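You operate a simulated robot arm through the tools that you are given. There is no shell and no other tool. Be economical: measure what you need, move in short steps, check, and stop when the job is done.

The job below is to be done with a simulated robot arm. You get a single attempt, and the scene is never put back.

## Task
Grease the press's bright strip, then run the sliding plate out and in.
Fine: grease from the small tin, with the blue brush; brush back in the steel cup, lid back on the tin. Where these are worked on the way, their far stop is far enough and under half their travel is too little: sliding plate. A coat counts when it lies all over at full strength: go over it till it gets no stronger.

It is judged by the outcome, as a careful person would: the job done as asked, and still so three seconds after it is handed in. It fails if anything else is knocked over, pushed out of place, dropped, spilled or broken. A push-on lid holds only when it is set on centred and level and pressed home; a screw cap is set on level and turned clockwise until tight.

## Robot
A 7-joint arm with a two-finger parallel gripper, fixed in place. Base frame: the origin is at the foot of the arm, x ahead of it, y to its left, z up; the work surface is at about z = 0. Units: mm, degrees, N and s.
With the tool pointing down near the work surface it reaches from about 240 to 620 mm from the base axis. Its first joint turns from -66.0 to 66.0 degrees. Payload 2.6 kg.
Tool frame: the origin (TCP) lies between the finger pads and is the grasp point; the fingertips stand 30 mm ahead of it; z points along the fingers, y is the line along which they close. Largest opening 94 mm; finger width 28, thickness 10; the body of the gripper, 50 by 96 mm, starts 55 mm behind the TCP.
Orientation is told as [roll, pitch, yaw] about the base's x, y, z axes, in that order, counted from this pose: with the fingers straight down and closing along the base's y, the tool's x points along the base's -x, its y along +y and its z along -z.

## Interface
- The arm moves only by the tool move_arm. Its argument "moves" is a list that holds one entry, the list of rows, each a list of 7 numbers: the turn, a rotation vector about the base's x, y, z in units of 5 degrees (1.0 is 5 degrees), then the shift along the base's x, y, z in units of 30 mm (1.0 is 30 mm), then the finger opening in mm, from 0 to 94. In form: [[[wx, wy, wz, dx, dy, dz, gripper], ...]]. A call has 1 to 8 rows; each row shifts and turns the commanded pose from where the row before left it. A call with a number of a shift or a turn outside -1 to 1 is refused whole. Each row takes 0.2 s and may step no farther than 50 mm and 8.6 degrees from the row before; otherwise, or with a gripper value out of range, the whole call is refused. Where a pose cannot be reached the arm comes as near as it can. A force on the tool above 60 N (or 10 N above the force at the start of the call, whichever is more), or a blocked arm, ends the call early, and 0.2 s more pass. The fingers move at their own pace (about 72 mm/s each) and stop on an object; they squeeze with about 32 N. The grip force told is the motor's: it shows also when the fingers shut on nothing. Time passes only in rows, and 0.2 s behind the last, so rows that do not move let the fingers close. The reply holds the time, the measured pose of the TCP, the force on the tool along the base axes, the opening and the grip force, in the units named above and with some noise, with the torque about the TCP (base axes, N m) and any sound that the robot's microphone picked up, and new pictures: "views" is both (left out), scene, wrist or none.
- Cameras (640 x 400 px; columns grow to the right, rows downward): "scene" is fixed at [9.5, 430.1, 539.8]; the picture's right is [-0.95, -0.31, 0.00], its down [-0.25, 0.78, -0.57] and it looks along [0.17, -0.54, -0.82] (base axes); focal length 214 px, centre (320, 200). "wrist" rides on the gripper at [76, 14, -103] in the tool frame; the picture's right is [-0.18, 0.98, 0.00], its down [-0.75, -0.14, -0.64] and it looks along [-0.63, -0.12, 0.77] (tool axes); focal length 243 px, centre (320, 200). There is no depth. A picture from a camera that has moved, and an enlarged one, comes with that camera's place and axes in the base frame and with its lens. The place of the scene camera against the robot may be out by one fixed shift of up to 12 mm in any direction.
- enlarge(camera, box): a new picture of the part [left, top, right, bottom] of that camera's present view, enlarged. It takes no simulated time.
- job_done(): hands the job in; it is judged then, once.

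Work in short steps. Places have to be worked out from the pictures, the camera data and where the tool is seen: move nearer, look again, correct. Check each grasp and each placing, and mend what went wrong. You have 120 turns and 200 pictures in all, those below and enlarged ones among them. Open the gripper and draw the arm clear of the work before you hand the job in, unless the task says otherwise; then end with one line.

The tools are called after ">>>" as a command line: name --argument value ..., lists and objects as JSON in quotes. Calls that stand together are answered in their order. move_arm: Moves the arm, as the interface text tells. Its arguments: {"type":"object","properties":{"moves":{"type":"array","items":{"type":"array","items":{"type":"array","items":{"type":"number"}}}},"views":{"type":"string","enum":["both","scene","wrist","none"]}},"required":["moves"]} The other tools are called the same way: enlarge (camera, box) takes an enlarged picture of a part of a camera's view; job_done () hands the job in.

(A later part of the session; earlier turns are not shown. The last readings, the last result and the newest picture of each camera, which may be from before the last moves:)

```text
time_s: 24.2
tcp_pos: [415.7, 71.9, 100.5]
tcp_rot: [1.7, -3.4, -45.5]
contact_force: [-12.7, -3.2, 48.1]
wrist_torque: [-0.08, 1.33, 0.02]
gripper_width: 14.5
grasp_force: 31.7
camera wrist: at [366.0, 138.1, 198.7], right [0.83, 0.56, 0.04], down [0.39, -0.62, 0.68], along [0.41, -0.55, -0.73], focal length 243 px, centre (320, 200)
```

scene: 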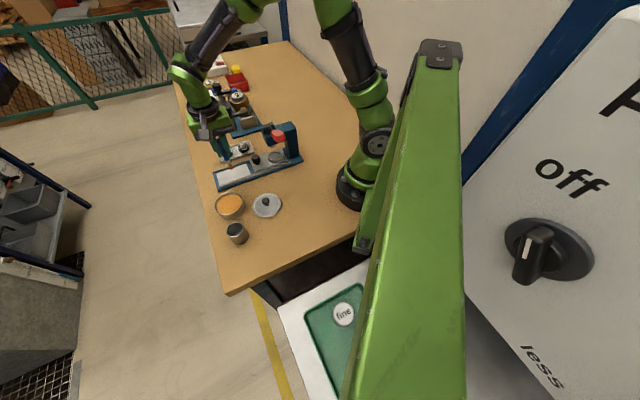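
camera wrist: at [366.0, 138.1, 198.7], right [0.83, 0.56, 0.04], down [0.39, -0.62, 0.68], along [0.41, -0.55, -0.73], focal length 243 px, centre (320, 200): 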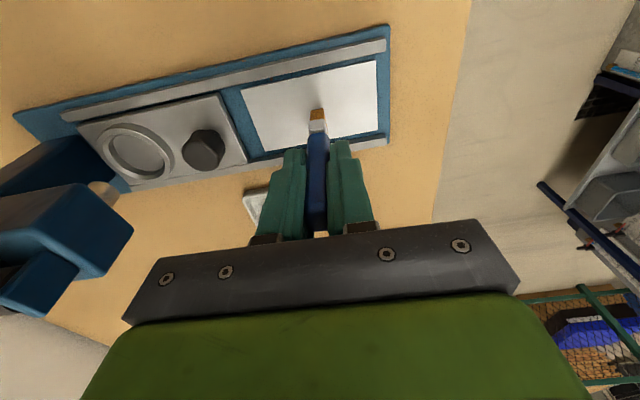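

Contact is at TCP z≈101 and gets stiff below that. I ease up 1.5 mm and make a first trial stroke along the strip.

>>> move_arm --moves '[[[0, 0, 0, 0, 0, -0.0, 5], [0, 0, 0, 0.0, 0.0, 0.06, 5], [0, 0, 0, 0.36, 0.36, 0, 5], [0, 0, 0, 0.36, 0.36, 0, 5], [0, 0, 0, 0.36, 0.36, 0, 5]]]' --views "wrist"

>>> enlarge --camera "wrist" --box '[170, 50, 410, 260]'

>>> enlarge --camera "scene" --box '[200, 130, 290, 210]'

```text
time_s: 25.4
tcp_pos: [447.3, 104.4, 101.4]
tcp_rot: [1.2, -3.3, -45.6]
contact_force: [-5.5, -6.6, 24.0]
wrist_torque: [-0.4, 0.63, 0.07]
gripper_width: 14.7
grasp_force: 31.7
camera wrist: at [397.2, 170.4, 198.9], right [0.83, 0.56, 0.03], down [0.39, -0.62, 0.68], along [0.4, -0.55, -0.73], focal length 243 px, centre (320, 200)
```

wrist: 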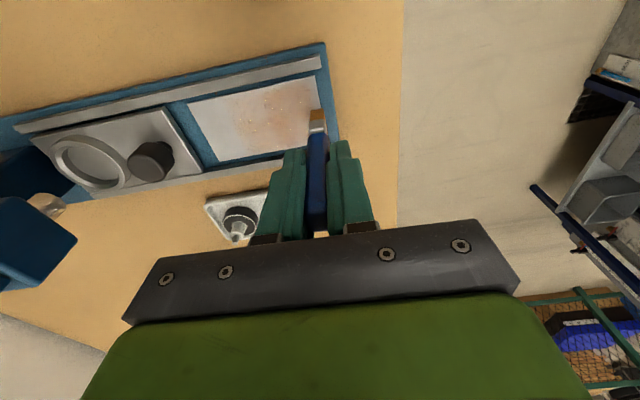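

```text
1.90 times, centred on (290, 155) of wrist
camera zoom: at [397.2, 170.4, 198.9], right [0.83, 0.56, 0.03], down [0.39, -0.62, 0.68], along [0.4, -0.55, -0.73], focal length 462 px, centre (377, 286)
```

zoom: 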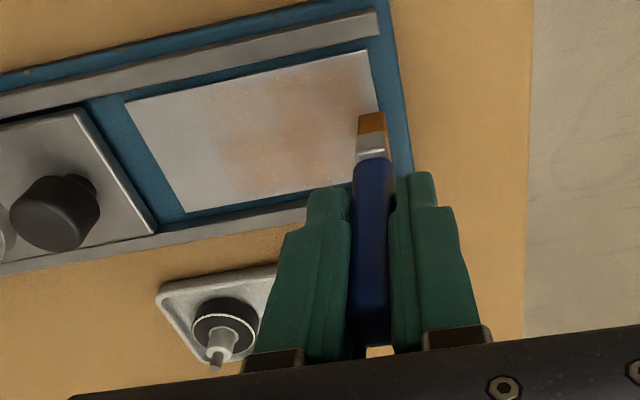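

```text
5.00 times, centred on (245, 170) of scene
camera zoom: at [9.4, 430.1, 539.8], right [-0.95, -0.31, 0.0], down [-0.25, 0.78, -0.57], along [0.17, -0.54, -0.82], focal length 1072 px, centre (695, 350)
```

zoom: 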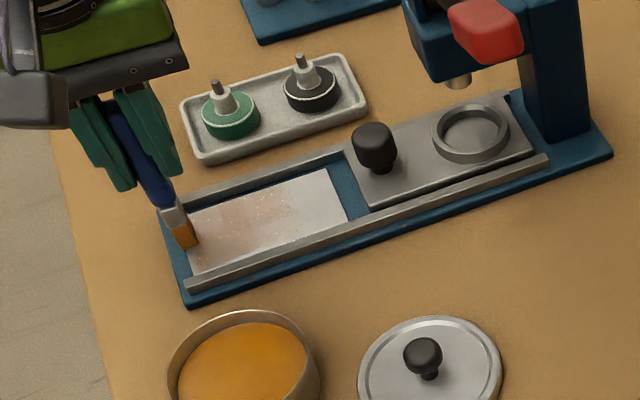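

The stroke laid a faint orange coat and the force is a comfortable 24 N. I sweep back along the middle lane to the plate end, then shift 8 mm toward the near side and start forward.

>>> move_arm --moves '[[[0, 0, 0, -0.44, -0.44, 0, 5], [0, 0, 0, -0.44, -0.44, 0, 5], [0, 0, 0, -0.44, -0.44, 0, 5], [0, 0, 0, -0.44, -0.44, 0, 5], [0, 0, 0, -0.44, -0.44, 0, 5], [0, 0, 0, -0.19, 0.19, 0, 5], [0, 0, 0, 0.44, 0.44, 0, 5]]]' --views "wrist"

>>> enlarge --camera "wrist" --box '[200, 20, 440, 180]'

```text
time_s: 27.0
tcp_pos: [386.7, 57.4, 99.8]
tcp_rot: [1.3, -3.3, -45.5]
contact_force: [-8.8, -10.6, 37.6]
wrist_torque: [-0.77, 0.87, 0.03]
gripper_width: 14.6
grasp_force: 32.0
camera wrist: at [338.3, 122.8, 198.7], right [0.83, 0.56, 0.03], down [0.39, -0.62, 0.68], along [0.4, -0.55, -0.73], focal length 243 px, centre (320, 200)
```

wrist: 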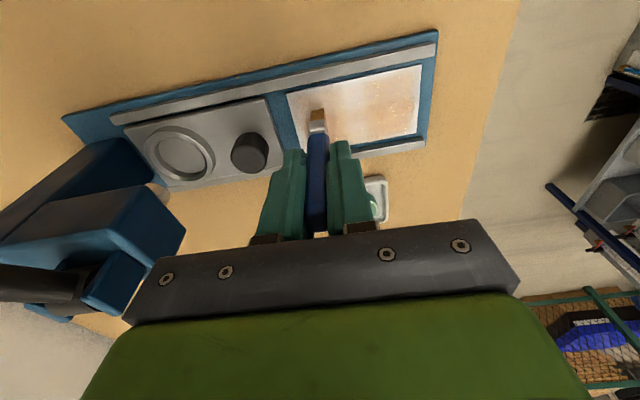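

```text
2.50 times, centred on (320, 100) of wrist
camera zoom: at [338.3, 122.8, 198.7], right [0.83, 0.56, 0.03], down [0.39, -0.62, 0.68], along [0.4, -0.55, -0.73], focal length 606 px, centre (320, 450)
```

zoom: 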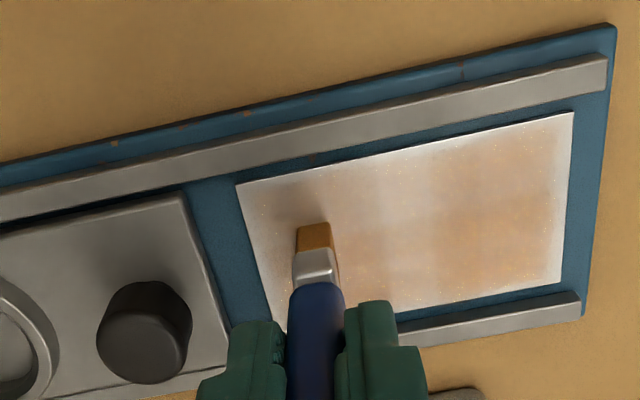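

The coat is building; the lane ends and sides are still light. I continue with the lane at v≈-9 forward, then v≈-16 back.

>>> move_arm --moves '[[[0, 0, 0, 0.44, 0.44, 0.02, 5], [0, 0, 0, 0.44, 0.44, 0, 5], [0, 0, 0, 0.44, 0.44, 0, 5], [0, 0, 0, 0.46, 0.46, 0, 5], [0, 0, 0, -0.18, 0.18, 0, 5], [0, 0, 0, -0.44, -0.44, 0, 5], [0, 0, 0, -0.44, -0.44, 0, 5], [0, 0, 0, -0.44, -0.44, 0, 5]]]' --views "none"

>>> move_arm --moves '[[[0, 0, 0, -0.44, -0.44, 0, 5], [0, 0, 0, -0.48, -0.48, 0, 5], [0, 0, 0, 0.48, 0.48, 0, 5], [0, 0, 0, 0.46, 0.46, 0, 5], [0, 0, 0, 0.44, 0.44, 0, 5]]]' --views "wrist"

>>> enlarge --camera "wrist" --box '[180, 20, 420, 180]'

```text
time_s: 28.8
tcp_pos: [396.7, 76.3, 100.6]
tcp_rot: [1.6, -3.4, -45.4]
contact_force: [4.2, 5.0, 18.0]
wrist_torque: [0.5, -0.29, -0.02]
gripper_width: 14.4
grasp_force: 32.6
```

```text
time_s: 30.0
tcp_pos: [411.9, 90.0, 100.3]
tcp_rot: [1.6, -3.4, -45.5]
contact_force: [-9.2, -8.0, 38.0]
wrist_torque: [-0.66, 0.86, 0.09]
gripper_width: 14.1
grasp_force: 32.5
camera wrist: at [361.5, 156.8, 198.3], right [0.83, 0.56, 0.04], down [0.39, -0.62, 0.68], along [0.4, -0.55, -0.73], focal length 243 px, centre (320, 200)
```

wrist: 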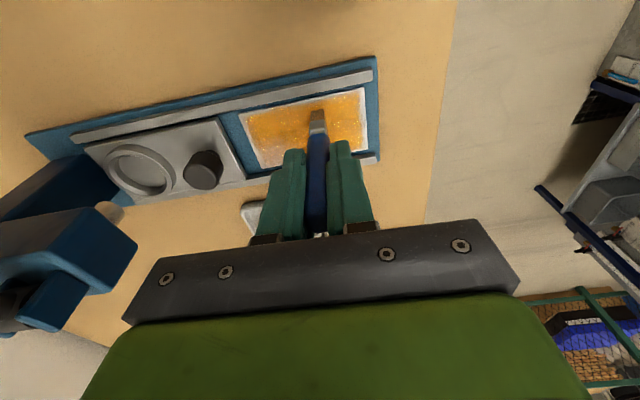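

```text
2.50 times, centred on (300, 100) of wrist
camera zoom: at [361.5, 156.8, 198.3], right [0.83, 0.56, 0.04], down [0.39, -0.62, 0.68], along [0.4, -0.55, -0.73], focal length 606 px, centre (370, 450)
```

zoom: 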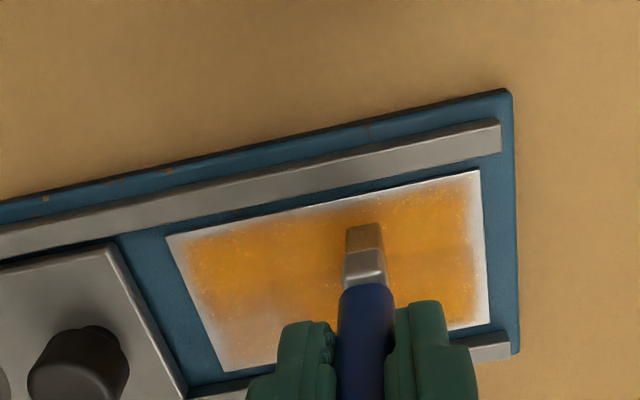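

The near half is well coated, but the bristles look dry. I go back to the tin for more grease.

>>> move_arm --moves '[[[0, 0, 0, 0, 0, 1, 5], [0, 0, 0, -0.3, 0.5, 0.9, 5], [0, 0, 0, -0.55, 0.95, 0.1, 5], [0, 0, 0, -0.55, 0.95, 0, 5], [0, 0, 0, -0.5, 0.95, 0, 5], [0, 0, 0, 0, 0, -0.8, 5], [0, 0, 0, 0, 0, -0.5, 5]]]' --views "wrist"

```text
time_s: 31.6
tcp_pos: [353.9, 191.5, 120.7]
tcp_rot: [1.3, -3.2, -45.4]
contact_force: [-0.3, 0.0, 0.2]
wrist_torque: [-0.01, -0.01, -0.02]
gripper_width: 14.4
grasp_force: 31.4
camera wrist: at [304.6, 257.8, 218.5], right [0.83, 0.56, 0.03], down [0.39, -0.62, 0.68], along [0.4, -0.55, -0.73], focal length 243 px, centre (320, 200)
```

wrist: 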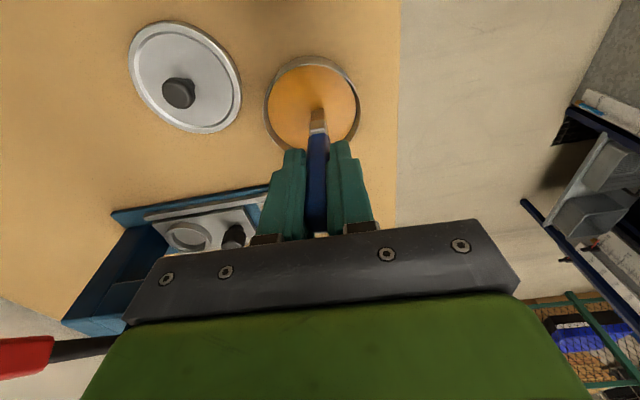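

Brush is over the grease. I lower gently in small steps to touch and load it.

>>> move_arm --moves '[[[0, 0, 0, 0, 0, -0.1, 5], [0, 0, 0, 0, 0, -0.06, 5], [0, 0, 0, 0, 0, -0.04, 5], [0, 0, 0, 0, 0, 0, 5]]]' --views "wrist"

```text
time_s: 32.6
tcp_pos: [354.5, 190.1, 114.4]
tcp_rot: [1.3, -3.3, -45.4]
contact_force: [-0.4, -0.5, -0.2]
wrist_torque: [-0.02, -0.02, -0.02]
gripper_width: 14.1
grasp_force: 32.7
camera wrist: at [305.0, 257.1, 212.5], right [0.83, 0.56, 0.03], down [0.39, -0.62, 0.68], along [0.4, -0.55, -0.73], focal length 243 px, centre (320, 200)
```

wrist: 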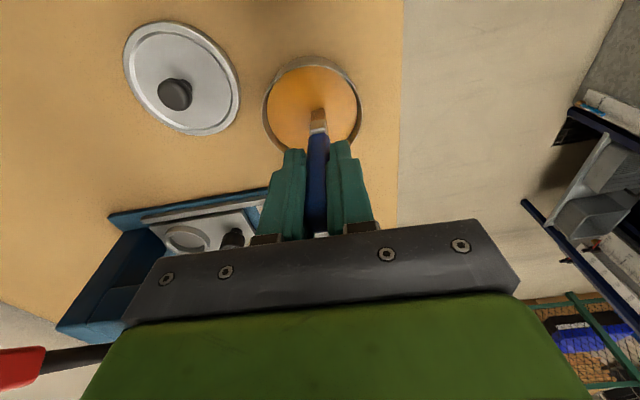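

No contact yet; a little lower.

>>> move_arm --moves '[[[0, 0, 0, 0, 0, -0.06, 5], [0, 0, 0, 0, 0, 0, 5]]]' --views "none"

>>> move_arm --moves '[[[0, 0, 0, 0, 0, -0.04, 5], [0, 0, 0, 0, 0, 0, 5]]]' --views "wrist"

```text
time_s: 33.2
tcp_pos: [353.0, 191.2, 113.7]
tcp_rot: [1.5, -3.3, -45.5]
contact_force: [-5.8, -1.9, 22.9]
wrist_torque: [-0.09, 0.6, 0.0]
gripper_width: 14.1
grasp_force: 32.1
```

```text
time_s: 33.8
tcp_pos: [354.5, 191.0, 114.0]
tcp_rot: [1.5, -3.5, -45.5]
contact_force: [-8.0, -3.8, 41.6]
wrist_torque: [-0.19, 0.82, 0.03]
gripper_width: 14.3
grasp_force: 31.5
camera wrist: at [305.3, 257.3, 211.8], right [0.83, 0.56, 0.04], down [0.39, -0.62, 0.68], along [0.4, -0.55, -0.73], focal length 243 px, centre (320, 200)
```

wrist: 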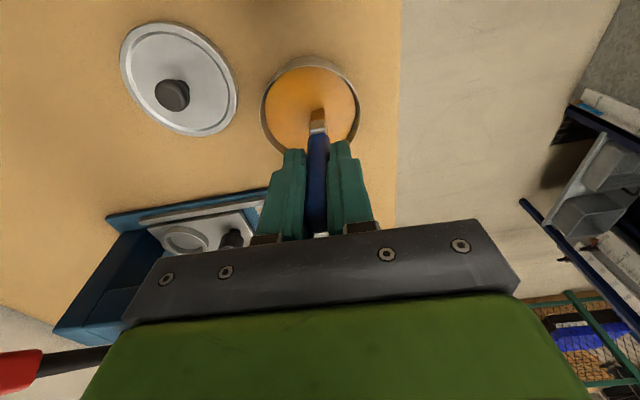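

Loaded (41 N contact). I return to the strip over lane v≈+9.

>>> move_arm --moves '[[[0, 0, 0, 0, 0, 0.9, 5], [0, 0, 0, 0.4, -0.8, 0.8, 5], [0, 0, 0, 0.6, -1, 0, 5], [0, 0, 0, 0.6, -1, 0, 5], [0, 0, 0, 0.57, -1, 0, 5], [0, 0, 0, 0, -0.4, -0.9, 5], [0, 0, 0, 0, 0, -0.9, 5], [0, 0, 0, 0, 0, -0.1, 5]]]' --views "wrist"

>>> enlarge --camera "wrist" --box '[200, 20, 440, 180]'

```text
time_s: 35.6
tcp_pos: [418.2, 64.5, 105.4]
tcp_rot: [1.3, -3.3, -45.4]
contact_force: [-0.7, 0.4, -0.4]
wrist_torque: [0.01, -0.05, -0.03]
gripper_width: 14.2
grasp_force: 32.7
camera wrist: at [370.6, 131.0, 204.0], right [0.83, 0.56, 0.03], down [0.39, -0.62, 0.68], along [0.4, -0.55, -0.73], focal length 243 px, centre (320, 200)
```

wrist: 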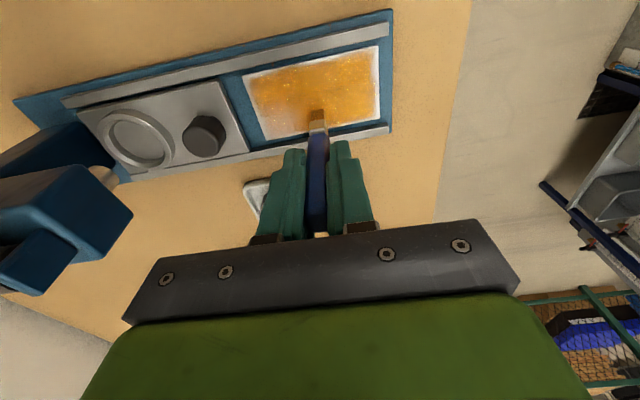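

```text
2.50 times, centred on (320, 100) of wrist
camera zoom: at [370.6, 131.0, 204.0], right [0.83, 0.56, 0.03], down [0.39, -0.62, 0.68], along [0.4, -0.55, -0.73], focal length 606 px, centre (320, 450)
```

zoom: 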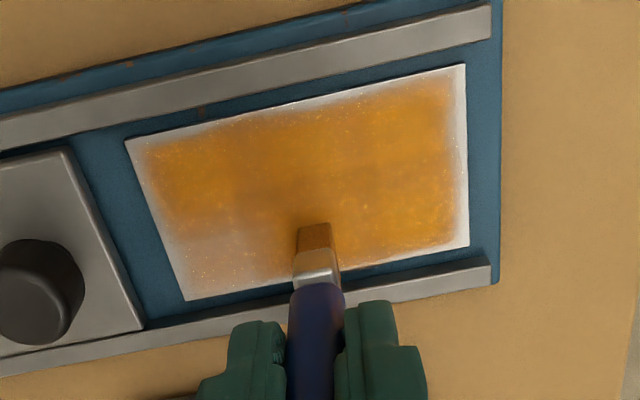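

The refreshed corner estimate gives a 54 mm wide, 100 mm long strip, centre (413.4,73.2). The borders and the far side near the plate are still weak. I press down and stroke the lane v≈+8 along its length.

>>> move_arm --moves '[[[0, 0, 0, 0, 0, -0.15, 5], [0, 0, 0, 0.4, 0.4, -0.04, 5], [0, 0, 0, 0.4, 0.4, 0, 5], [0, 0, 0, 0.36, 0.36, 0, 5], [0, 0, 0, -0.46, -0.46, 0, 5], [0, 0, 0, -0.46, -0.46, 0, 5], [0, 0, 0, -0.46, -0.46, 0, 5], [0, 0, 0, -0.46, -0.46, 0, 5]]]' --views "none"

```text
time_s: 37.4
tcp_pos: [397.6, 44.5, 100.5]
tcp_rot: [1.3, -3.3, -45.4]
contact_force: [2.6, 0.3, 5.9]
wrist_torque: [0.11, -0.11, 0.0]
gripper_width: 14.4
grasp_force: 31.7
```

Force is light here (6 N), so I lower 1 mm, finish the lane to the plate end, shift to v≈+14 and go forward.

>>> move_arm --moves '[[[0, 0, 0, -0.43, -0.43, -0.04, 5], [0, 0, 0, 0.165, -0.165, 0, 5], [0, 0, 0, 0.45, 0.45, 0, 5], [0, 0, 0, 0.45, 0.45, 0, 5], [0, 0, 0, 0.45, 0.45, 0, 5], [0, 0, 0, 0.45, 0.45, 0, 5], [0, 0, 0, 0.45, 0.45, 0, 5]]]' --views "wrist"

>>> enlarge --camera "wrist" --box '[140, 20, 380, 180]'

```text
time_s: 39.0
tcp_pos: [458.5, 93.3, 99.7]
tcp_rot: [1.2, -3.4, -45.4]
contact_force: [-2.6, -3.5, 14.8]
wrist_torque: [-0.29, 0.37, 0.03]
gripper_width: 14.4
grasp_force: 32.3
camera wrist: at [408.2, 160.0, 198.0], right [0.83, 0.56, 0.03], down [0.39, -0.62, 0.68], along [0.4, -0.55, -0.73], focal length 243 px, centre (320, 200)
```

wrist: 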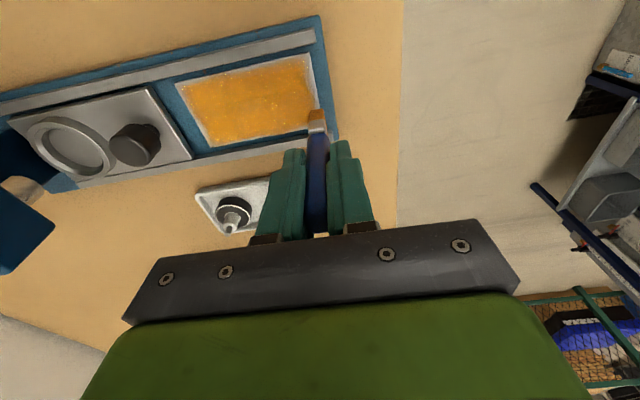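

```text
2.50 times, centred on (260, 100) of wrist
camera zoom: at [408.2, 160.0, 198.0], right [0.83, 0.56, 0.03], down [0.39, -0.62, 0.68], along [0.4, -0.55, -0.73], focal length 606 px, centre (470, 450)
```

zoom: 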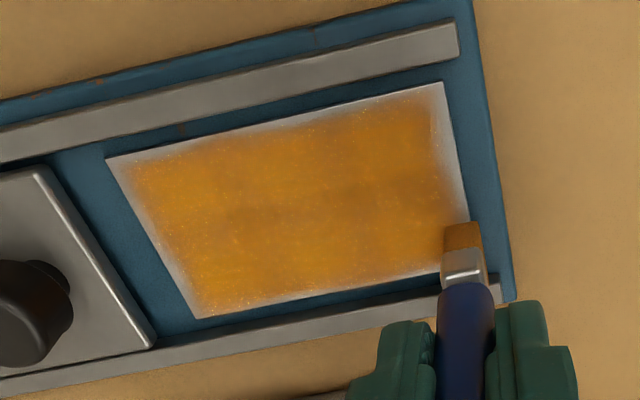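

Interior is strong; only borders of about 5 mm remain. I go across the outer end (u≈50), then along the near edge (v≈-20).

>>> move_arm --moves '[[[0, 0, 0, 0.05, 0.05, -0.02, 5], [0, 0, 0, -0.425, 0.425, 0, 5], [0, 0, 0, -0.425, 0.425, 0, 5], [0, 0, 0, -0.47, -0.47, 0, 5], [0, 0, 0, -0.47, -0.47, 0, 5], [0, 0, 0, -0.47, -0.47, 0, 5], [0, 0, 0, -0.47, -0.47, 0, 5], [0, 0, 0, -0.47, -0.47, 0, 5]]]' --views "none"

```text
time_s: 40.8
tcp_pos: [367.3, 51.2, 100.3]
tcp_rot: [1.7, -3.4, -45.4]
contact_force: [5.3, 5.9, 27.5]
wrist_torque: [0.7, -0.44, -0.03]
gripper_width: 14.2
grasp_force: 31.8
```

Now across the plate end (u≈-49), then along the far edge (v≈+20).

>>> move_arm --moves '[[[0, 0, 0, -0.08, -0.08, 0, 5], [0, 0, 0, 0.46, -0.46, 0, 5], [0, 0, 0, 0.46, -0.46, 0, 5], [0, 0, 0, 0.47, 0.47, 0, 5], [0, 0, 0, 0.47, 0.47, 0, 5], [0, 0, 0, 0.47, 0.47, 0, 5], [0, 0, 0, 0.47, 0.47, 0, 5], [0, 0, 0, 0.45, 0.45, 0, 5]]]' --views "wrist"

>>> enlarge --camera "wrist" --box '[140, 20, 380, 180]'

```text
time_s: 41.7
tcp_pos: [389.3, 22.4, 99.6]
tcp_rot: [1.2, -3.0, -45.8]
contact_force: [-5.3, 0.5, 11.2]
wrist_torque: [0.17, 0.42, 0.05]
gripper_width: 14.7
grasp_force: 31.9
stopped in row 4: the force on the tool passed its limit at 71 N (the readings are from after the stop); the commanded pose is now the measured one
camera wrist: at [340.9, 88.6, 197.9], right [0.83, 0.55, 0.03], down [0.39, -0.62, 0.68], along [0.39, -0.55, -0.73], focal length 243 px, centre (320, 200)
```

wrist: 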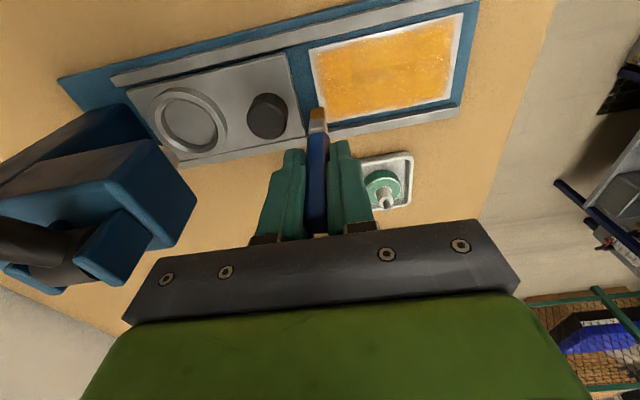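

```text
2.50 times, centred on (260, 100) of wrist
camera zoom: at [340.9, 88.6, 197.9], right [0.83, 0.55, 0.03], down [0.39, -0.62, 0.68], along [0.39, -0.55, -0.73], focal length 606 px, centre (470, 450)
```

zoom: 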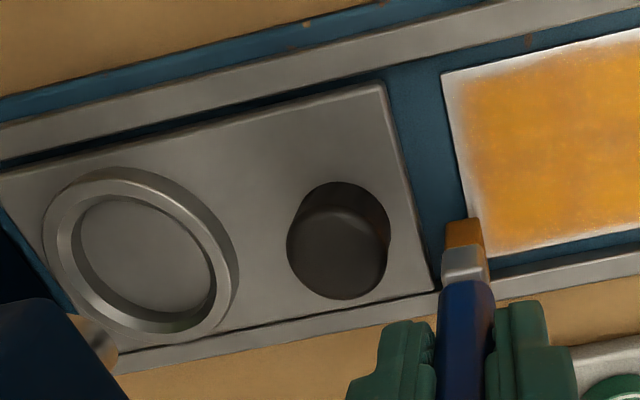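

The brush slipped just off the strip end and caught its edge. I lift a little, move 4 mm onto the strip and set down again.

>>> move_arm --moves '[[[0, 0, 0, 0, 0, 0.25, 5], [0, 0, 0, 0.13, 0.1, 0, 5], [0, 0, 0, 0, 0, -0.2, 5], [0, 0, 0, 0, 0, -0.03, 5], [0, 0, 0, 0, 0, 0, 5]]]' --views "wrist"

>>> enlarge --camera "wrist" --box '[230, 20, 470, 180]'

```text
time_s: 42.7
tcp_pos: [394.6, 24.5, 104.9]
tcp_rot: [1.5, -3.2, -45.9]
contact_force: [-2.3, -0.5, 7.5]
wrist_torque: [-0.1, 0.21, -0.02]
gripper_width: 14.1
grasp_force: 31.7
stopped in row 4: the force on the tool passed its limit at 65 N (the readings are from after the stop); the commanded pose is now the measured one
camera wrist: at [346.1, 91.6, 202.5], right [0.83, 0.55, 0.04], down [0.38, -0.63, 0.68], along [0.4, -0.55, -0.73], focal length 243 px, centre (320, 200)
```

wrist: 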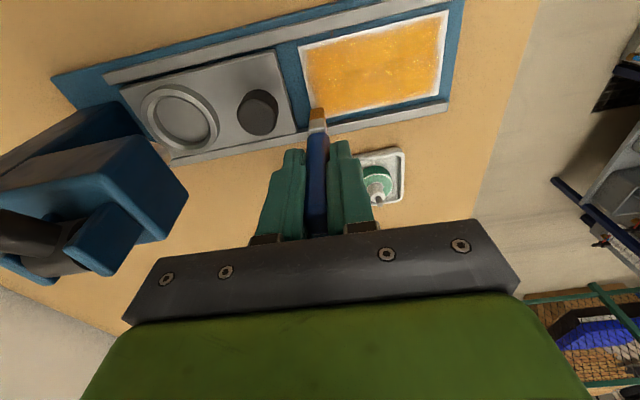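

```text
2.50 times, centred on (350, 100) of wrist
camera zoom: at [346.1, 91.6, 202.5], right [0.83, 0.55, 0.04], down [0.38, -0.63, 0.68], along [0.4, -0.55, -0.73], focal length 606 px, centre (245, 450)
```

zoom: 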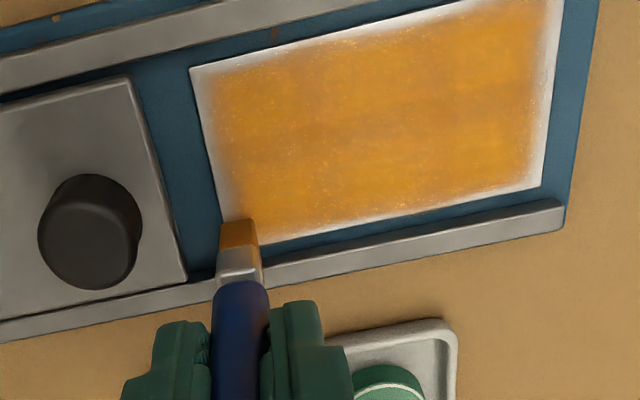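

The camera-side edge of the tip reads v≈16, so the brush's true centre is about 5 mm further out than I assumed, and it was riding on the far rail. I lift, move 5 mm back in and set down again.

>>> move_arm --moves '[[[0, 0, 0, 0, 0, 0.2, 5], [0, 0, 0, -0.12, 0.12, 0, 5], [0, 0, 0, 0, 0, -0.2, 5], [0, 0, 0, 0, 0, -0.1, 5], [0, 0, 0, 0, 0, 0, 5]]]' --views "none"

>>> move_arm --moves '[[[0, 0, 0, 0, 0, -0.05, 5], [0, 0, 0, 0, 0, 0, 5]]]' --views "wrist"

>>> enlarge --camera "wrist" --box '[230, 20, 470, 180]'

>>> enlarge --camera "scene" --box '[200, 130, 290, 210]'

```text
time_s: 43.9
tcp_pos: [391.7, 27.8, 100.0]
tcp_rot: [1.4, -3.1, -45.9]
contact_force: [-0.3, -0.2, -0.8]
wrist_torque: [-0.03, -0.01, 0.01]
gripper_width: 14.1
grasp_force: 31.6
```

```text
time_s: 44.5
tcp_pos: [390.0, 28.8, 98.6]
tcp_rot: [1.5, -3.2, -46.0]
contact_force: [-2.9, 1.3, 8.3]
wrist_torque: [0.08, 0.24, 0.03]
gripper_width: 14.3
grasp_force: 32.6
camera wrist: at [342.6, 95.6, 197.6], right [0.83, 0.55, 0.04], down [0.38, -0.63, 0.68], along [0.4, -0.55, -0.73], focal length 243 px, centre (320, 200)
```

wrist: 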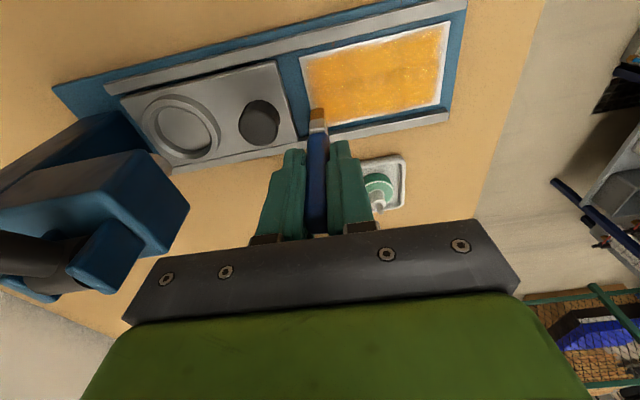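

```text
2.50 times, centred on (350, 100) of wrist
camera zoom: at [342.6, 95.6, 197.6], right [0.83, 0.55, 0.04], down [0.38, -0.63, 0.68], along [0.4, -0.55, -0.73], focal length 606 px, centre (245, 450)
```

zoom: 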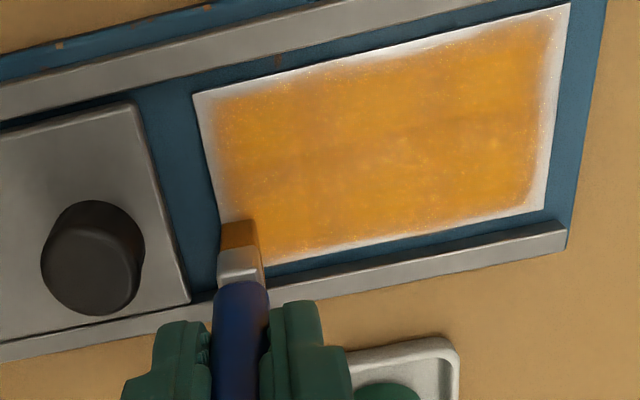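

```text
5.00 times, centred on (245, 170) of scene
camera zoom: at [9.5, 430.1, 539.8], right [-0.95, -0.31, 0.0], down [-0.25, 0.78, -0.57], along [0.17, -0.54, -0.82], focal length 1072 px, centre (695, 350)
```

zoom: 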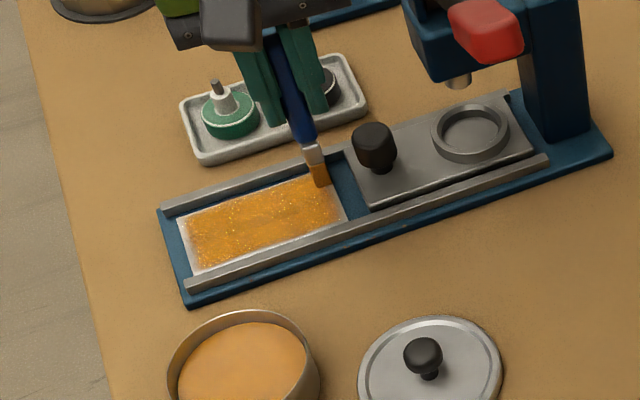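

Contact is clean here. I press slightly, sweep across the plate end toward the near side, and then along the near edge.

>>> move_arm --moves '[[[0, 0, 0, 0, 0, -0.03, 5], [0, 0, 0, -0.48, 0.48, 0, 5], [0, 0, 0, -0.48, 0.48, 0, 5], [0, 0, 0, 0.45, 0.45, 0, 5], [0, 0, 0, 0.45, 0.45, 0, 5], [0, 0, 0, 0.45, 0.45, 0, 5], [0, 0, 0, 0.45, 0.45, 0, 5], [0, 0, 0, 0.45, 0.45, 0, 5]]]' --views "wrist"

>>> enlarge --camera "wrist" --box '[160, 20, 400, 180]'

```text
time_s: 46.3
tcp_pos: [429.0, 123.7, 99.0]
tcp_rot: [1.5, -3.2, -46.0]
contact_force: [-6.3, -6.5, 29.7]
wrist_torque: [-0.52, 0.62, 0.01]
gripper_width: 14.6
grasp_force: 32.1
camera wrist: at [380.8, 191.3, 197.2], right [0.83, 0.55, 0.04], down [0.38, -0.63, 0.68], along [0.4, -0.55, -0.73], focal length 243 px, centre (320, 200)
```

wrist: 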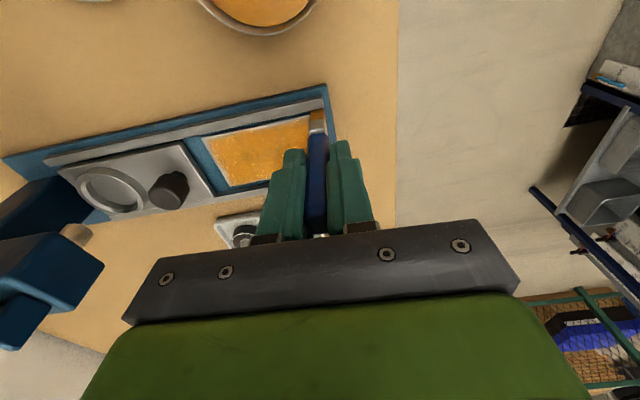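

```text
2.50 times, centred on (280, 100) of wrist
camera zoom: at [380.8, 191.3, 197.2], right [0.83, 0.55, 0.04], down [0.38, -0.63, 0.68], along [0.4, -0.55, -0.73], focal length 606 px, centre (420, 450)
```

zoom: 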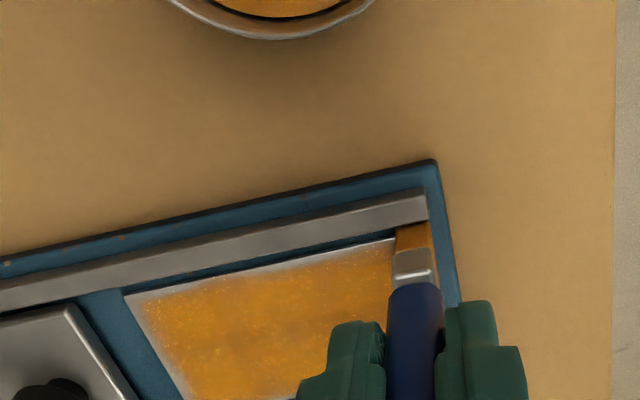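

Near edge is better. Now across the outer end toward the far side, then back along the far edge.

>>> move_arm --moves '[[[0, 0, 0, 0.07, 0.07, 0, 5], [0, 0, 0, 0.45, -0.45, 0, 5], [0, 0, 0, 0.48, -0.48, 0, 5], [0, 0, 0, -0.46, -0.46, 0, 5], [0, 0, 0, -0.46, -0.46, 0, 5], [0, 0, 0, -0.46, -0.46, 0, 5], [0, 0, 0, -0.46, -0.46, 0, 5], [0, 0, 0, -0.46, -0.46, 0, 5]]]' --views "wrist"

>>> enlarge --camera "wrist" --box '[230, 20, 470, 180]'

```text
time_s: 48.1
tcp_pos: [392.8, 30.4, 98.5]
tcp_rot: [1.7, -3.4, -46.0]
contact_force: [5.1, 5.4, 26.3]
wrist_torque: [0.59, -0.32, -0.07]
gripper_width: 14.7
grasp_force: 32.7
camera wrist: at [343.6, 96.6, 197.1], right [0.83, 0.55, 0.04], down [0.38, -0.63, 0.68], along [0.4, -0.55, -0.73], focal length 243 px, centre (320, 200)
```

wrist: 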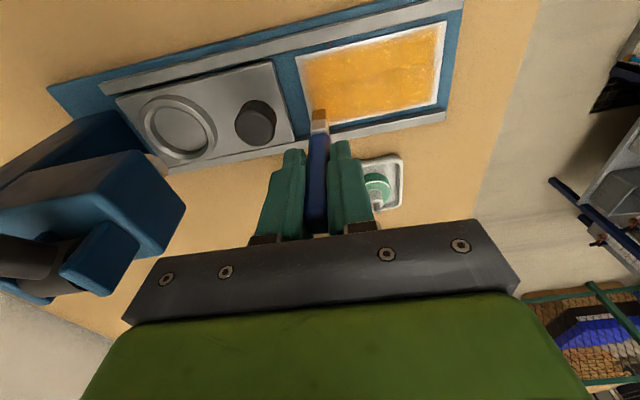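

```text
2.50 times, centred on (350, 100) of wrist
camera zoom: at [343.6, 96.6, 197.1], right [0.83, 0.55, 0.04], down [0.38, -0.63, 0.68], along [0.4, -0.55, -0.73], focal length 606 px, centre (245, 450)
```

zoom: 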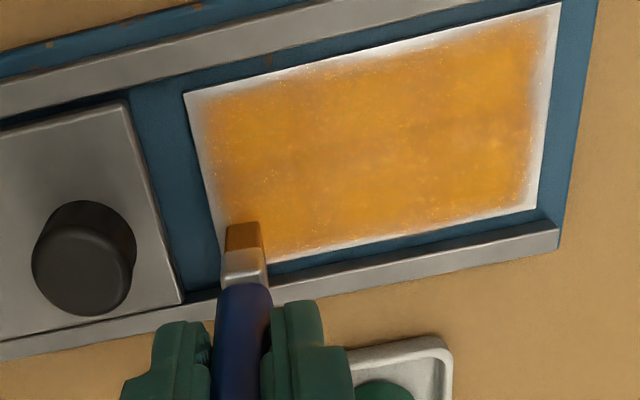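

Edges still look a bit pale. I lift and take a close look, moving toward the tin for a re-dip.

>>> move_arm --moves '[[[0, 0, 0, 0, 0, 1, 5], [0, 0, 0, -0.1, 0.8, 0.9, 5], [0, 0, 0, -0.3, 1, 0, 5], [0, 0, 0, -0.3, 1, 0, 5], [0, 0, 0, -0.3, 1, 0, 5], [0, 0, 0, -0.3, 1, 0, 5], [0, 0, 0, 0, 0.5, 0, 5]]]' --views "wrist"

>>> enlarge --camera "scene" --box '[205, 150, 265, 200]'

```text
time_s: 49.7
tcp_pos: [352.8, 190.7, 155.4]
tcp_rot: [1.3, -3.2, -46.0]
contact_force: [-0.3, 0.6, -0.1]
wrist_torque: [0.01, 0.0, 0.0]
gripper_width: 14.5
grasp_force: 31.7
camera wrist: at [303.6, 257.7, 254.1], right [0.83, 0.55, 0.03], down [0.38, -0.62, 0.68], along [0.4, -0.55, -0.73], focal length 243 px, centre (320, 200)
```

wrist: 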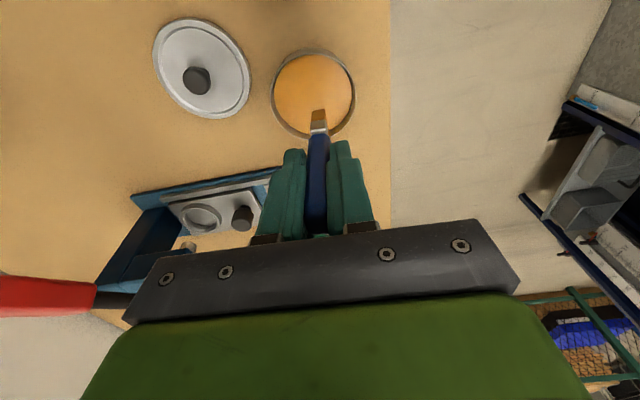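

```text
8.00 times, centred on (235, 175) of scene
camera zoom: at [9.5, 430.1, 539.8], right [-0.95, -0.31, 0.0], down [-0.25, 0.78, -0.57], along [0.17, -0.54, -0.82], focal length 1716 px, centre (1000, 400)
```

zoom: 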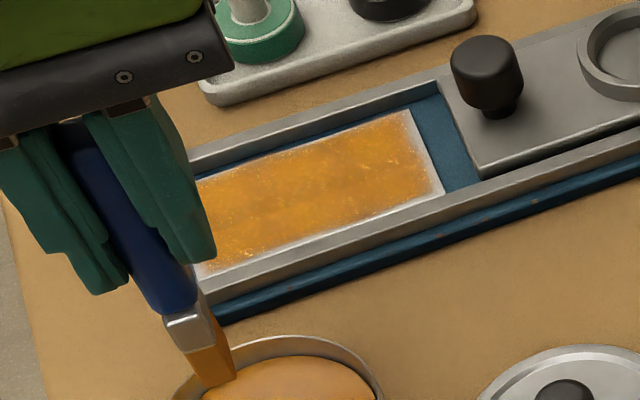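

There's still a thin pale border at the near edge and both ends. I re-dip now.

>>> move_arm --moves '[[[0, 0, 0, 0, 0, -0.9, 5], [0, 0, 0, 0, 0, -0.4, 5], [0, 0, 0, 0, 0, -0.08, 5], [0, 0, 0, 0, 0, -0.04, 5], [0, 0, 0, 0, 0, 0, 5]]]' --views "none"

>>> move_arm --moves '[[[0, 0, 0, 0, 0, -0.05, 5], [0, 0, 0, 0, 0, 0, 5]]]' --views "none"

```text
time_s: 50.9
tcp_pos: [350.8, 192.0, 113.2]
tcp_rot: [1.4, -3.3, -46.0]
contact_force: [0.1, 0.4, -0.2]
wrist_torque: [-0.01, 0.04, -0.03]
gripper_width: 14.2
grasp_force: 32.4
```

```text
time_s: 51.5
tcp_pos: [352.1, 189.4, 112.5]
tcp_rot: [1.6, -3.2, -46.0]
contact_force: [-5.2, -0.5, 19.3]
wrist_torque: [0.06, 0.53, 0.01]
gripper_width: 14.3
grasp_force: 32.4
```

Torque shows contact only on the brush's near-side edge, so I over-tilted it. I lift, undo the tilt and touch the grease again to compare.

>>> move_arm --moves '[[[0, 0, 0, 0, 0, 0.3, 5], [0.16, 0.3, 0, 0.05, 0, 0, 5], [0.16, 0.3, 0, 0.05, 0, 0, 5], [0, 0, 0, 0, 0, -0.2, 5], [0, 0, 0, 0, 0, 0, 5]]]' --views "none"

>>> move_arm --moves '[[[0, 0, 0, 0, 0, -0.06, 5], [0, 0, 0, 0, 0, 0, 5]]]' --views "none"

>>> move_arm --moves '[[[0, 0, 0, 0, 0, -0.06, 5], [0, 0, 0, 0, 0, 0, 5]]]' --views "wrist"

```text
time_s: 52.7
tcp_pos: [353.7, 189.9, 113.9]
tcp_rot: [0.5, 0.1, -46.0]
contact_force: [0.3, 0.2, -0.2]
wrist_torque: [0.01, 0.01, -0.05]
gripper_width: 14.1
grasp_force: 32.0
```

```text
time_s: 53.3
tcp_pos: [354.5, 189.8, 112.1]
tcp_rot: [0.3, 0.0, -46.0]
contact_force: [-1.6, -1.4, 2.7]
wrist_torque: [-0.05, 0.09, 0.0]
gripper_width: 14.3
grasp_force: 32.2
```

```text
time_s: 53.9
tcp_pos: [355.4, 190.2, 111.9]
tcp_rot: [0.6, 0.0, -46.0]
contact_force: [-9.6, -6.5, 35.0]
wrist_torque: [-0.64, 0.79, 0.01]
gripper_width: 14.1
grasp_force: 32.0
camera wrist: at [311.6, 253.4, 214.7], right [0.84, 0.55, 0.01], down [0.42, -0.65, 0.64], along [0.36, -0.53, -0.77], focal length 243 px, centre (320, 200)
```

wrist: 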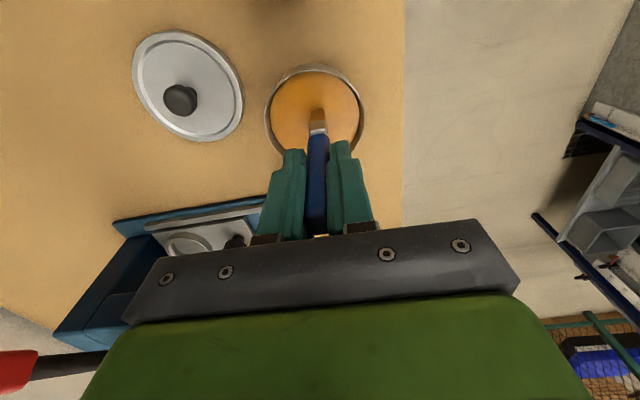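

Upright is right: contact is now centred under the TCP. I carry the brush to the near edge at the plate end (TCP ≈ 367,55).

>>> move_arm --moves '[[[0, 0, 0, 0, 0, 0.9, 5], [0, 0, 0, 0.08, -0.5, 0.6, 5], [0, 0, 0, 0.1, -1, 0, 5], [0, 0, 0, 0.1, -1, 0, 5], [0, 0, 0, 0.1, -1, 0, 5], [0, 0, 0, 0, -1, -0.5, 5], [0, 0, 0, 0, 0, -0.9, 5], [0, 0, 0, 0, 0, -0.25, 5]]]' --views "wrist"

>>> enlarge --camera "wrist" --box '[230, 40, 470, 200]'

```text
time_s: 55.7
tcp_pos: [366.2, 54.0, 104.7]
tcp_rot: [0.4, 0.1, -45.9]
contact_force: [0.8, 0.5, 0.3]
wrist_torque: [-0.03, -0.02, 0.0]
gripper_width: 14.0
grasp_force: 32.2
camera wrist: at [322.4, 118.1, 207.9], right [0.83, 0.55, 0.01], down [0.42, -0.64, 0.64], along [0.36, -0.53, -0.77], focal length 243 px, centre (320, 200)
```

wrist: 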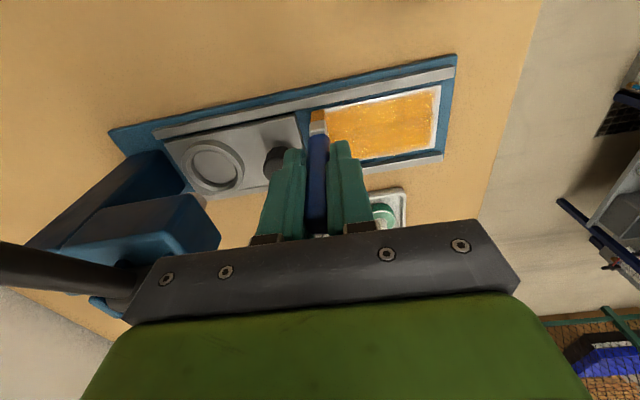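

```text
2.50 times, centred on (350, 120) of wrist
camera zoom: at [322.4, 118.1, 207.9], right [0.83, 0.55, 0.01], down [0.42, -0.64, 0.64], along [0.36, -0.53, -0.77], focal length 606 px, centre (245, 400)
```

zoom: 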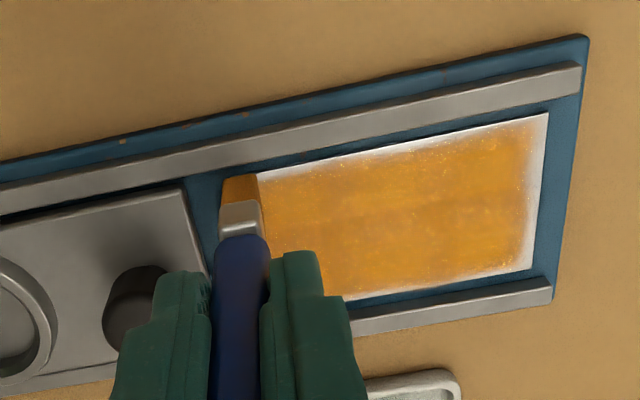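

The tip sits over the strip's near corner. I move 2 mm inward, lower, and make a slow stroke along the near edge.

>>> move_arm --moves '[[[0, 0, 0, 0.05, 0.05, -0.15, 5], [0, 0, 0, 0.02, -0.02, -0.08, 5], [0, 0, 0, 0, 0, -0.02, 5], [0, 0, 0, 0.3, 0.3, 0, 5], [0, 0, 0, 0.3, 0.3, 0, 5], [0, 0, 0, 0.3, 0.3, 0, 5], [0, 0, 0, 0.3, 0.3, 0, 5]]]' --views "none"

```text
time_s: 57.3
tcp_pos: [402.7, 90.7, 99.0]
tcp_rot: [0.5, 0.0, -45.9]
contact_force: [-7.0, -5.1, 22.1]
wrist_torque: [-0.48, 0.48, 0.0]
gripper_width: 14.4
grasp_force: 32.4
```

Force 22 N, good. I continue to the outer end and then cross it toward the far side.

>>> move_arm --moves '[[[0, 0, 0, 0.33, 0.33, 0, 5], [0, 0, 0, 0.33, 0.33, 0, 5], [0, 0, 0, 0.34, 0.34, 0, 5], [0, 0, 0, 0.3, -0.3, 0, 5], [0, 0, 0, 0.3, -0.3, 0, 5], [0, 0, 0, 0.3, -0.3, 0, 5]]]' --views "wrist"

>>> enlarge --camera "wrist" --box '[140, 20, 380, 180]'

```text
time_s: 58.7
tcp_pos: [460.8, 94.0, 98.3]
tcp_rot: [0.4, 0.2, -45.8]
contact_force: [-2.9, 3.0, 11.1]
wrist_torque: [0.25, 0.22, 0.01]
gripper_width: 14.4
grasp_force: 32.7
camera wrist: at [417.7, 158.8, 201.4], right [0.83, 0.55, 0.01], down [0.42, -0.64, 0.64], along [0.36, -0.53, -0.77], focal length 243 px, centre (320, 200)
```

wrist: 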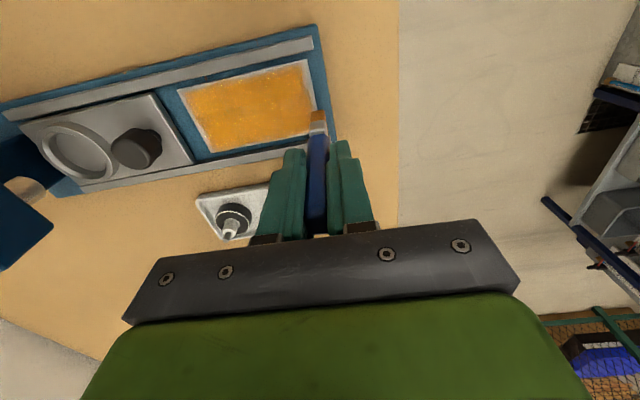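

```text
2.50 times, centred on (260, 100) of wrist
camera zoom: at [417.7, 158.8, 201.4], right [0.83, 0.55, 0.01], down [0.42, -0.64, 0.64], along [0.36, -0.53, -0.77], focal length 606 px, centre (470, 450)
```

zoom: 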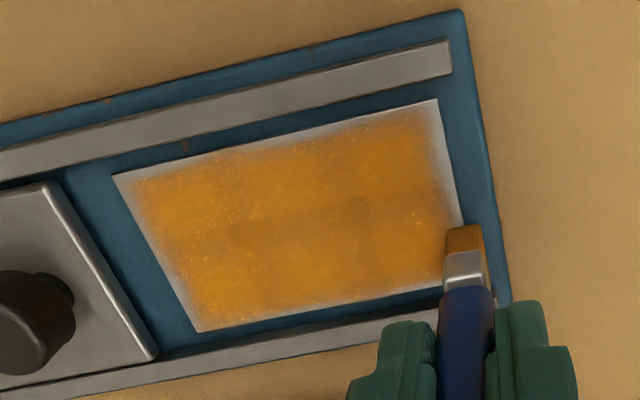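

The outer-end border is still pale. I move 3 mm inward and sweep across this end both ways.

>>> move_arm --moves '[[[0, 0, 0, -0.07, -0.07, -0.03, 5], [0, 0, 0, -0.44, 0.44, 0, 5], [0, 0, 0, -0.48, 0.48, 0, 5], [0, 0, 0, 0.03, 0.03, 0, 5], [0, 0, 0, 0.48, -0.48, 0, 5], [0, 0, 0, 0.44, -0.44, 0, 5]]]' --views "wrist"

>>> enlarge --camera "wrist" --box '[140, 20, 380, 180]'

```text
time_s: 60.1
tcp_pos: [458.4, 93.9, 98.1]
tcp_rot: [0.4, 0.2, -45.9]
contact_force: [-3.2, 5.2, 17.1]
wrist_torque: [0.35, 0.31, -0.04]
gripper_width: 14.0
grasp_force: 31.9
camera wrist: at [416.4, 157.8, 201.3], right [0.83, 0.55, 0.01], down [0.42, -0.64, 0.64], along [0.36, -0.53, -0.77], focal length 243 px, centre (320, 200)
```

wrist: 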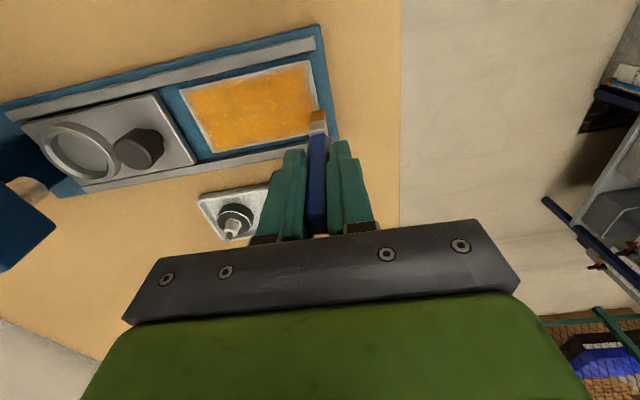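

```text
2.50 times, centred on (260, 100) of wrist
camera zoom: at [416.4, 157.8, 201.3], right [0.83, 0.55, 0.01], down [0.42, -0.64, 0.64], along [0.36, -0.53, -0.77], focal length 606 px, centre (470, 450)
```

zoom: 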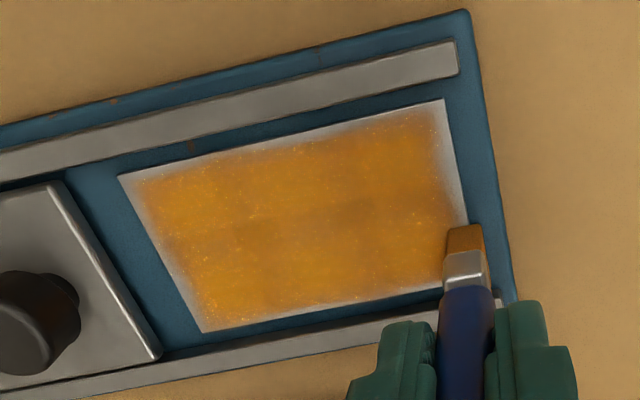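

It's improving slowly. Another perimeter pass: across to v≈-24, then along the near edge to the plate end.

>>> move_arm --moves '[[[0, 0, 0, -0.49, 0.49, 0, 5], [0, 0, 0, -0.49, 0.49, 0, 5], [0, 0, 0, -0.37, -0.37, 0, 5], [0, 0, 0, -0.37, -0.37, 0, 5], [0, 0, 0, -0.37, -0.37, 0, 5], [0, 0, 0, -0.37, -0.37, 0, 5], [0, 0, 0, -0.37, -0.37, 0, 5], [0, 0, 0, -0.3, -0.3, 0, 5]]]' --views "wrist"

>>> enlarge --camera "wrist" --box '[230, 40, 470, 200]'

```text
time_s: 61.9
tcp_pos: [367.8, 57.6, 98.2]
tcp_rot: [0.5, 0.0, -46.1]
contact_force: [4.7, 4.2, 15.5]
wrist_torque: [0.36, -0.37, 0.02]
gripper_width: 14.3
grasp_force: 31.9
camera wrist: at [323.7, 121.0, 201.1], right [0.83, 0.55, 0.01], down [0.42, -0.64, 0.64], along [0.36, -0.53, -0.77], focal length 243 px, centre (320, 200)
```

wrist: 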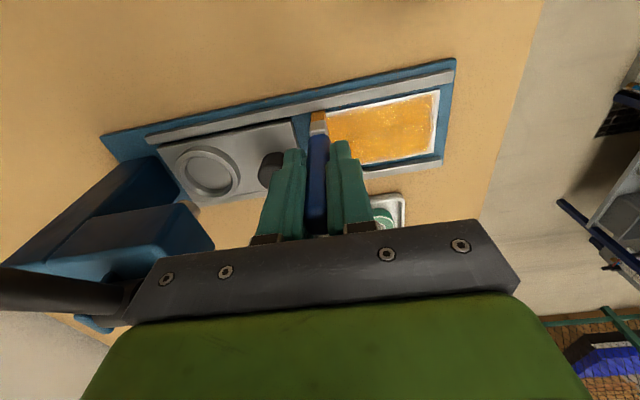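

```text
2.50 times, centred on (350, 120) of wrist
camera zoom: at [323.7, 121.0, 201.1], right [0.83, 0.55, 0.01], down [0.42, -0.64, 0.64], along [0.36, -0.53, -0.77], focal length 606 px, centre (245, 400)
```

zoom: 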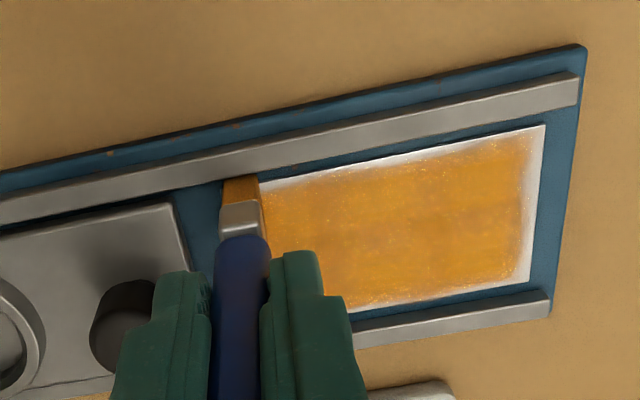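

The near edge is still pale on the plate half and the outer end has a thin pale line. I press a bit more and go forth along the near edge and onto the very outer end.

>>> move_arm --moves '[[[0, 0, 0, 0.3, 0.3, -0.04, 5], [0, 0, 0, 0.35, 0.35, 0, 5], [0, 0, 0, 0.35, 0.35, 0, 5], [0, 0, 0, 0.35, 0.35, 0, 5], [0, 0, 0, 0.35, 0.35, 0, 5], [0, 0, 0, 0.45, 0.45, 0, 5], [0, 0, 0, 0.49, -0.49, 0, 5], [0, 0, 0, 0.44, -0.44, 0, 5]]]' --views "wrist"

>>> enlarge --camera "wrist" --box '[140, 20, 380, 180]'

```text
time_s: 63.7
tcp_pos: [460.7, 97.8, 97.8]
tcp_rot: [1.0, 0.0, -45.9]
contact_force: [-6.7, 10.6, 39.8]
wrist_torque: [0.85, 0.66, -0.04]
gripper_width: 14.3
grasp_force: 32.5
camera wrist: at [416.3, 160.4, 200.7], right [0.83, 0.55, 0.02], down [0.42, -0.65, 0.64], along [0.36, -0.53, -0.77], focal length 243 px, centre (320, 200)
```

wrist: 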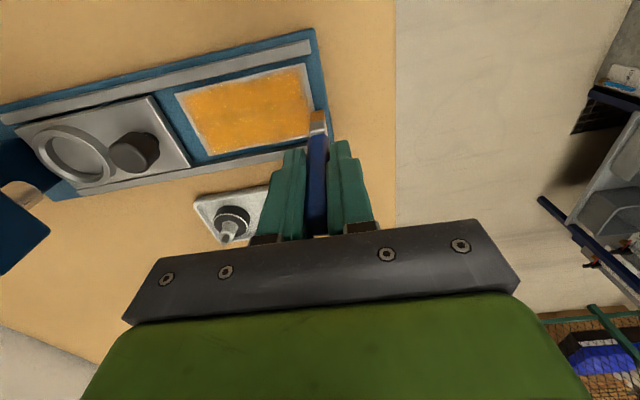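

```text
2.50 times, centred on (260, 100) of wrist
camera zoom: at [416.3, 160.4, 200.7], right [0.83, 0.55, 0.02], down [0.42, -0.65, 0.64], along [0.36, -0.53, -0.77], focal length 606 px, centre (470, 450)
```

zoom: 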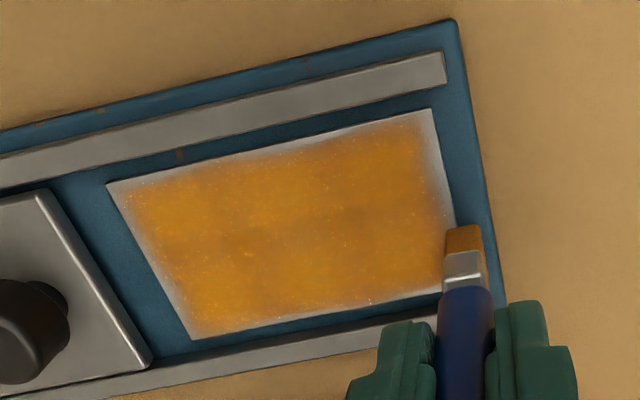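

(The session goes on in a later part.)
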